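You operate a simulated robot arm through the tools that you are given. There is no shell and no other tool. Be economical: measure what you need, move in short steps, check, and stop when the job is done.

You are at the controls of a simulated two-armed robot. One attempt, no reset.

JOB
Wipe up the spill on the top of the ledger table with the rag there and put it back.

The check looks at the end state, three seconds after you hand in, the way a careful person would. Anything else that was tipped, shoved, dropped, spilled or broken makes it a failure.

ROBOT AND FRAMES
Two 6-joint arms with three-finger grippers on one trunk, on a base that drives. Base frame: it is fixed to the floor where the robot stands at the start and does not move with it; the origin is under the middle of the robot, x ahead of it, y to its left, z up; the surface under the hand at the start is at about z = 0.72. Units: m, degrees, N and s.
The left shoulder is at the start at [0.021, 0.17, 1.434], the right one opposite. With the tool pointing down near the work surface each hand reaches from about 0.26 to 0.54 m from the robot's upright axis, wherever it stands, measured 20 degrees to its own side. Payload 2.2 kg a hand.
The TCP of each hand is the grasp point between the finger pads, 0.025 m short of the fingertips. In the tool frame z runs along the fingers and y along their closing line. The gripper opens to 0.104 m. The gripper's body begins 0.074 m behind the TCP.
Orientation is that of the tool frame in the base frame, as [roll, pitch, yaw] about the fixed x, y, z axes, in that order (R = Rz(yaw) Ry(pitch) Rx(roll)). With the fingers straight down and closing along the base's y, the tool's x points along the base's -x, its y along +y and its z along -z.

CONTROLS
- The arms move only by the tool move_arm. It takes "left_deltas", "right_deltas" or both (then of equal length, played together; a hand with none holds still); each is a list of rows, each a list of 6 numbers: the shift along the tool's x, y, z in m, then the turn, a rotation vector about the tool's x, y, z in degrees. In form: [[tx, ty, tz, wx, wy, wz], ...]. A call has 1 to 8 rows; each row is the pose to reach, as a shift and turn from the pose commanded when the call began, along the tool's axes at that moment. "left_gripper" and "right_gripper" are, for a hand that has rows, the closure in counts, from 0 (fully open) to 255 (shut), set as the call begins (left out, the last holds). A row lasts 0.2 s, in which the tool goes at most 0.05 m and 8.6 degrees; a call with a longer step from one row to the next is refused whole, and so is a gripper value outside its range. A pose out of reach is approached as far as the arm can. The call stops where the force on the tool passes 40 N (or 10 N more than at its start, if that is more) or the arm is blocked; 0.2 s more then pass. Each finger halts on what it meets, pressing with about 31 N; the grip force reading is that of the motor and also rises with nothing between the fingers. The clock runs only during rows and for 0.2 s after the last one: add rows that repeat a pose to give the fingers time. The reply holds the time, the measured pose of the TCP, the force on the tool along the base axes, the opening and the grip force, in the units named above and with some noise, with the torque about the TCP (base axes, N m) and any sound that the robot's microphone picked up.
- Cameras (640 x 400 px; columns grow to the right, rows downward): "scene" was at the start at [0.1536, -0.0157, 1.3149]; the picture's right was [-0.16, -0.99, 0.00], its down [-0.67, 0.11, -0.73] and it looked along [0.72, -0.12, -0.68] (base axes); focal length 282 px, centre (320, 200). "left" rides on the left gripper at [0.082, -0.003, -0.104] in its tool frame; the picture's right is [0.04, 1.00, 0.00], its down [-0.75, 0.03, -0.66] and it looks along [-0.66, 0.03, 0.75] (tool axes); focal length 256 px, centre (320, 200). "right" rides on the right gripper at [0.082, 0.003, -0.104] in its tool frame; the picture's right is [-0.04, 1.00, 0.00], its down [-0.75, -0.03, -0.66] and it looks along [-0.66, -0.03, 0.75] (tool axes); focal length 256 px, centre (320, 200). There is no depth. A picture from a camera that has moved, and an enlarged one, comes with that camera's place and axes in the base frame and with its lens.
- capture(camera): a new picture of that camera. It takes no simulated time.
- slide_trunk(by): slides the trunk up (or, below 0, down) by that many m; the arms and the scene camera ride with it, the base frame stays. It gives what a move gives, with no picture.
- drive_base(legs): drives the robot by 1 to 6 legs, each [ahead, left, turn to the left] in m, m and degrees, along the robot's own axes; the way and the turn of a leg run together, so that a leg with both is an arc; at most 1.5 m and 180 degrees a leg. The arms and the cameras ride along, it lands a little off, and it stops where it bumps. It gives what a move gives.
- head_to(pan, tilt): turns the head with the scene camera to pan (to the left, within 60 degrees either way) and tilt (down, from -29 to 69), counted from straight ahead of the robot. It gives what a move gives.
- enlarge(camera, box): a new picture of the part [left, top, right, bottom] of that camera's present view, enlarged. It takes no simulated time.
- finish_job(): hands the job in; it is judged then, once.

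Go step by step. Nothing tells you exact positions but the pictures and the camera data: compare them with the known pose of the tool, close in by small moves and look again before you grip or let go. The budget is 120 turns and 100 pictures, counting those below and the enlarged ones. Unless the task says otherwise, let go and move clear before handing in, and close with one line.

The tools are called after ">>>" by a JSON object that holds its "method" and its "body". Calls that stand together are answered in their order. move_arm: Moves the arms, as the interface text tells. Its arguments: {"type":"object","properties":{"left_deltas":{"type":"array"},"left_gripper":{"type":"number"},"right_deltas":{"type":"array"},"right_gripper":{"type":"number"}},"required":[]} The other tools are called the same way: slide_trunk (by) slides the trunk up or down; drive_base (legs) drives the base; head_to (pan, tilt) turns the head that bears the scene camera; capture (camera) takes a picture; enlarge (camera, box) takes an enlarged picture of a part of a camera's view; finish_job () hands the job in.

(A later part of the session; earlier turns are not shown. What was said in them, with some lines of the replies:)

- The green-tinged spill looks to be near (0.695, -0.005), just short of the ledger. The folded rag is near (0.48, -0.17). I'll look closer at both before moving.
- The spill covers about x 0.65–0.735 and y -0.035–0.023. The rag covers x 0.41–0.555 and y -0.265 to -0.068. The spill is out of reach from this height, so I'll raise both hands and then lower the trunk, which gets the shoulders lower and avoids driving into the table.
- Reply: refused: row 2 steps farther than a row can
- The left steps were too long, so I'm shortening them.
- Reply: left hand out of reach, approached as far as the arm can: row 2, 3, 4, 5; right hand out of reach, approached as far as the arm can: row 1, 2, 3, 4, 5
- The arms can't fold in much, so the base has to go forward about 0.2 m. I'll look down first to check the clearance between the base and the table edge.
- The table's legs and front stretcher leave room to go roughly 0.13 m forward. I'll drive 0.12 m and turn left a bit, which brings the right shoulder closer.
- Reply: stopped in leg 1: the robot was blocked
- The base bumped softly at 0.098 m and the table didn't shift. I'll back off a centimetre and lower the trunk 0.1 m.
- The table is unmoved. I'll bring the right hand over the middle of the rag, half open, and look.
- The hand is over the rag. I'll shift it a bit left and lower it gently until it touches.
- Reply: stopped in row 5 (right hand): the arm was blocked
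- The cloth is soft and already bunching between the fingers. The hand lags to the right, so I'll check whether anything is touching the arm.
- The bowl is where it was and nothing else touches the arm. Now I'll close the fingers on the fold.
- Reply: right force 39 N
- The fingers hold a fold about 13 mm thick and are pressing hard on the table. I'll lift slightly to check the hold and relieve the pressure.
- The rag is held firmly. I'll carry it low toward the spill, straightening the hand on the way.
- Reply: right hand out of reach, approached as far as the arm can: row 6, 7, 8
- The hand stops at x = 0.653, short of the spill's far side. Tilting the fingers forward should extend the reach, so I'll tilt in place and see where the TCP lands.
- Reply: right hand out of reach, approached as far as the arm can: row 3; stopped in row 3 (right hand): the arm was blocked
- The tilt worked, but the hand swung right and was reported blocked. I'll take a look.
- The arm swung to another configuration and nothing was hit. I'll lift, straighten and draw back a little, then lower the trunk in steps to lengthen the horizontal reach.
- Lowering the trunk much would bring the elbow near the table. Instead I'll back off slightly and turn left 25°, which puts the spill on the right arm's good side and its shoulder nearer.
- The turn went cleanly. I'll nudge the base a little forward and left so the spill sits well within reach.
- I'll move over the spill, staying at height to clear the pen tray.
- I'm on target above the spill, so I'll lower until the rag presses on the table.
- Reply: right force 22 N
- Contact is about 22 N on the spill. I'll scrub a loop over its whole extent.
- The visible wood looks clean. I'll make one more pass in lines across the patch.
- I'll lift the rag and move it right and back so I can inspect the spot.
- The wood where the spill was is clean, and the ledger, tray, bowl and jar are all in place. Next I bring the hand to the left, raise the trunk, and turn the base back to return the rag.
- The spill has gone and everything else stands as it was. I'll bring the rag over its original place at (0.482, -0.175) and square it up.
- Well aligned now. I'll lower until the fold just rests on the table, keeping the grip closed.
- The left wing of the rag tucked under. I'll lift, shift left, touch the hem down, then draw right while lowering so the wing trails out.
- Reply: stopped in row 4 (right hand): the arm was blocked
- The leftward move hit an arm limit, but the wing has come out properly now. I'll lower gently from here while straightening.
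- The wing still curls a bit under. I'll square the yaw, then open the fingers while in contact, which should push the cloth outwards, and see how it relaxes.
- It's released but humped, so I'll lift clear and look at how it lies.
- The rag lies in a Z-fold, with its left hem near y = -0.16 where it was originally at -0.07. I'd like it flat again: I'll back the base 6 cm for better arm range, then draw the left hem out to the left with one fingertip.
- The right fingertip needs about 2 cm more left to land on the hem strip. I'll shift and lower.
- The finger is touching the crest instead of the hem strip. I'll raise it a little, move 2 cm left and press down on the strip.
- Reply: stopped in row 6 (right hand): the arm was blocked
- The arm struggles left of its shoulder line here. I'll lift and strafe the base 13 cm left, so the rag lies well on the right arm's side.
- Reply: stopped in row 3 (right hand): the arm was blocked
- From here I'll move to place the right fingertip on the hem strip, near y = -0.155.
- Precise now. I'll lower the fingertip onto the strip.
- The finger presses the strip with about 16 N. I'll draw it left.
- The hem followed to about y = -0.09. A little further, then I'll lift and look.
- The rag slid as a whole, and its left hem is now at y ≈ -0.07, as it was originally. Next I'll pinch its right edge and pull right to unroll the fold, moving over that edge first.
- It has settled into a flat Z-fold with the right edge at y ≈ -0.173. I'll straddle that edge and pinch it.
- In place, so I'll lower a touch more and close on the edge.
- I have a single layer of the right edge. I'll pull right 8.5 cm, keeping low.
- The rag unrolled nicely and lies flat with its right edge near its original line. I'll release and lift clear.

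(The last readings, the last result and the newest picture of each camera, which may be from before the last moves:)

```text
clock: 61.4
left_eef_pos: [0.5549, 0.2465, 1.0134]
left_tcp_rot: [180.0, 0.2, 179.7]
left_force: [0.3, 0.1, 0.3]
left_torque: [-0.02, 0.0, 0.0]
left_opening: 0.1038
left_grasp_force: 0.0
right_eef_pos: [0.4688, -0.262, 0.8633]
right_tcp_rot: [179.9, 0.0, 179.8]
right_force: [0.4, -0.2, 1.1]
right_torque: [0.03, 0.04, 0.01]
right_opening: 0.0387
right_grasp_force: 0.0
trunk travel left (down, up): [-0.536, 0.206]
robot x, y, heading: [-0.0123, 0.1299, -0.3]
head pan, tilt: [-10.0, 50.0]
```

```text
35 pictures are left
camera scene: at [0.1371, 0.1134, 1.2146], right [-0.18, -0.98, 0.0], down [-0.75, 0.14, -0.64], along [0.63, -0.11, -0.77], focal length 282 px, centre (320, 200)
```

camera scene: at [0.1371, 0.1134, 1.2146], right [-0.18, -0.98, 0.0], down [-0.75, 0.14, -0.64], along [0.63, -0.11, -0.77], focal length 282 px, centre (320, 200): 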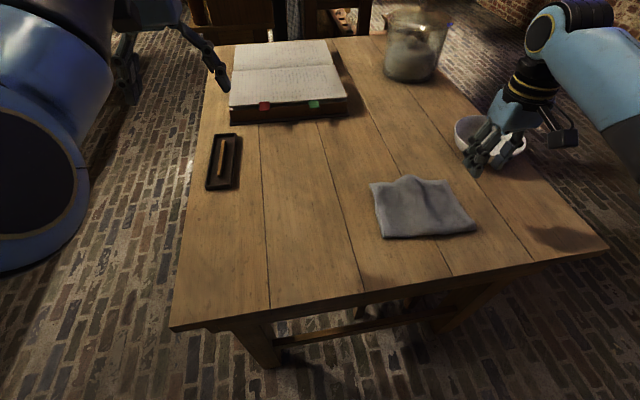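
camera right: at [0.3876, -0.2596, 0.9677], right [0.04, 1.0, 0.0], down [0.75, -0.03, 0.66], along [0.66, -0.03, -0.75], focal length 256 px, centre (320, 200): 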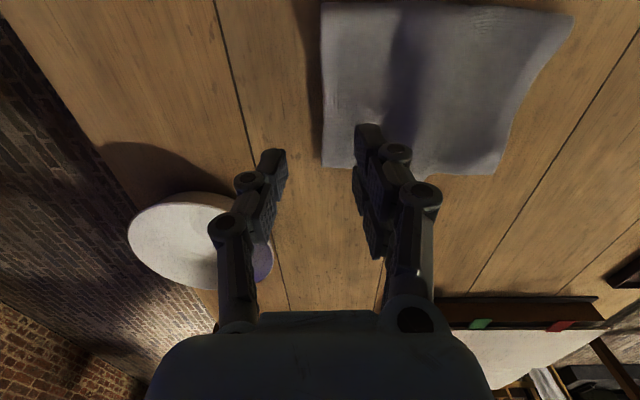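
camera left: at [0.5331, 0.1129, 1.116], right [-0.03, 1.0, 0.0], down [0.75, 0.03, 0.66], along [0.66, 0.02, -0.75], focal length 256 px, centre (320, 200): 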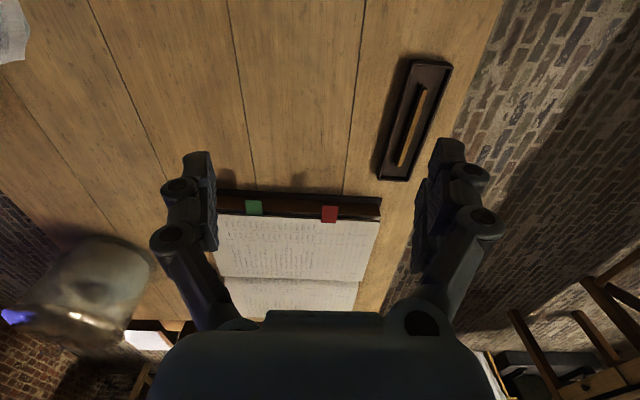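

The rag is flat and matches its original footprint to about a centimetre. One last check of the wood and the bowl, after moving the hand up and away.

>>> {"method": "move_arm", "body": {"right_deltas": [[-0.01, 0.01, -0.02, 0, 0, 0], [-0.02, 0.02, -0.04, 0, 0, 0], [-0.03, 0.03, -0.06, 0, 0, 0]]}}

>>> {"method": "enlarge", "body": {"camera": "scene", "box": [200, 60, 520, 260]}}

>>> {"method": "capture", "body": {"camera": "right"}}

```text
clock: 62.2
left_eef_pos: [0.5569, 0.2462, 1.0135]
left_tcp_rot: [179.9, 0.0, 179.7]
left_force: [0.6, -0.5, -1.3]
left_torque: [0.02, 0.03, 0.0]
left_opening: 0.1043
left_grasp_force: 0.1
right_eef_pos: [0.4991, -0.2322, 0.9228]
right_tcp_rot: [-179.9, 0.0, 179.7]
right_force: [0.0, -0.6, -0.6]
right_torque: [0.01, -0.01, -0.01]
right_opening: 0.0386
right_grasp_force: 0.1
trunk travel left (down, up): [-0.536, 0.206]
robot x, y, heading: [-0.0111, 0.1334, -0.1]
head pan, tilt: [-10.0, 50.0]
```

```text
2.00 times, centred on (360, 160) of scene
camera zoom: at [0.1375, 0.1138, 1.2145], right [-0.18, -0.98, 0.0], down [-0.75, 0.14, -0.64], along [0.63, -0.12, -0.77], focal length 565 px, centre (240, 280)
```

zoom: 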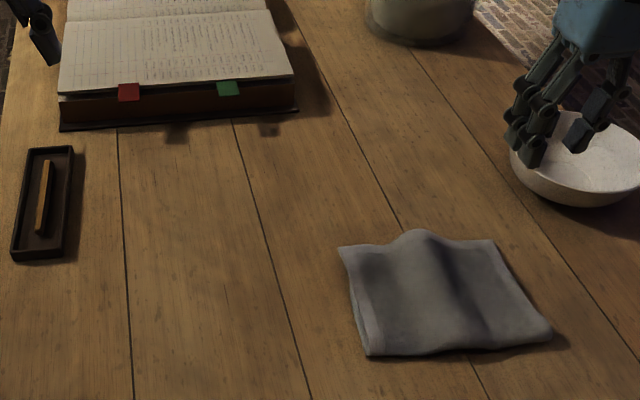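

```text
33 pictures are left
camera right: at [0.4179, -0.229, 1.0274], right [0.04, 1.0, 0.0], down [0.75, -0.03, 0.66], along [0.66, -0.03, -0.75], focal length 256 px, centre (320, 200)
```

right: 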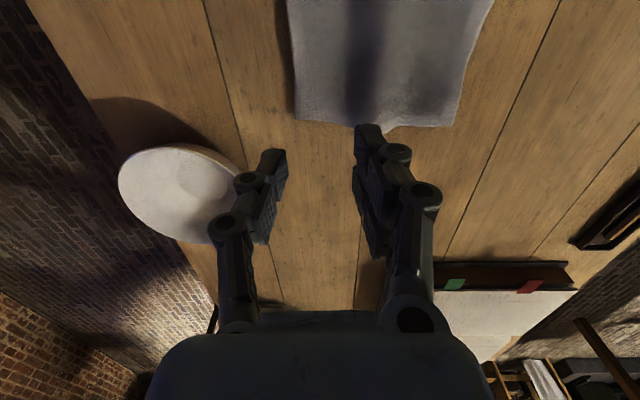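

The wood is clean, the rag lies back in its place, and the ledger, tray, bowl and jar stand where they were. Both hands are clear, so I'm handing in.

>>> {"method": "finish_job", "body": {}}

```text
The job is handed in.
```

I wiped up the spill and laid the rag back flat, within about a centimetre of where it started; in the last pictures the wood looked clean and nothing else on the table had moved.
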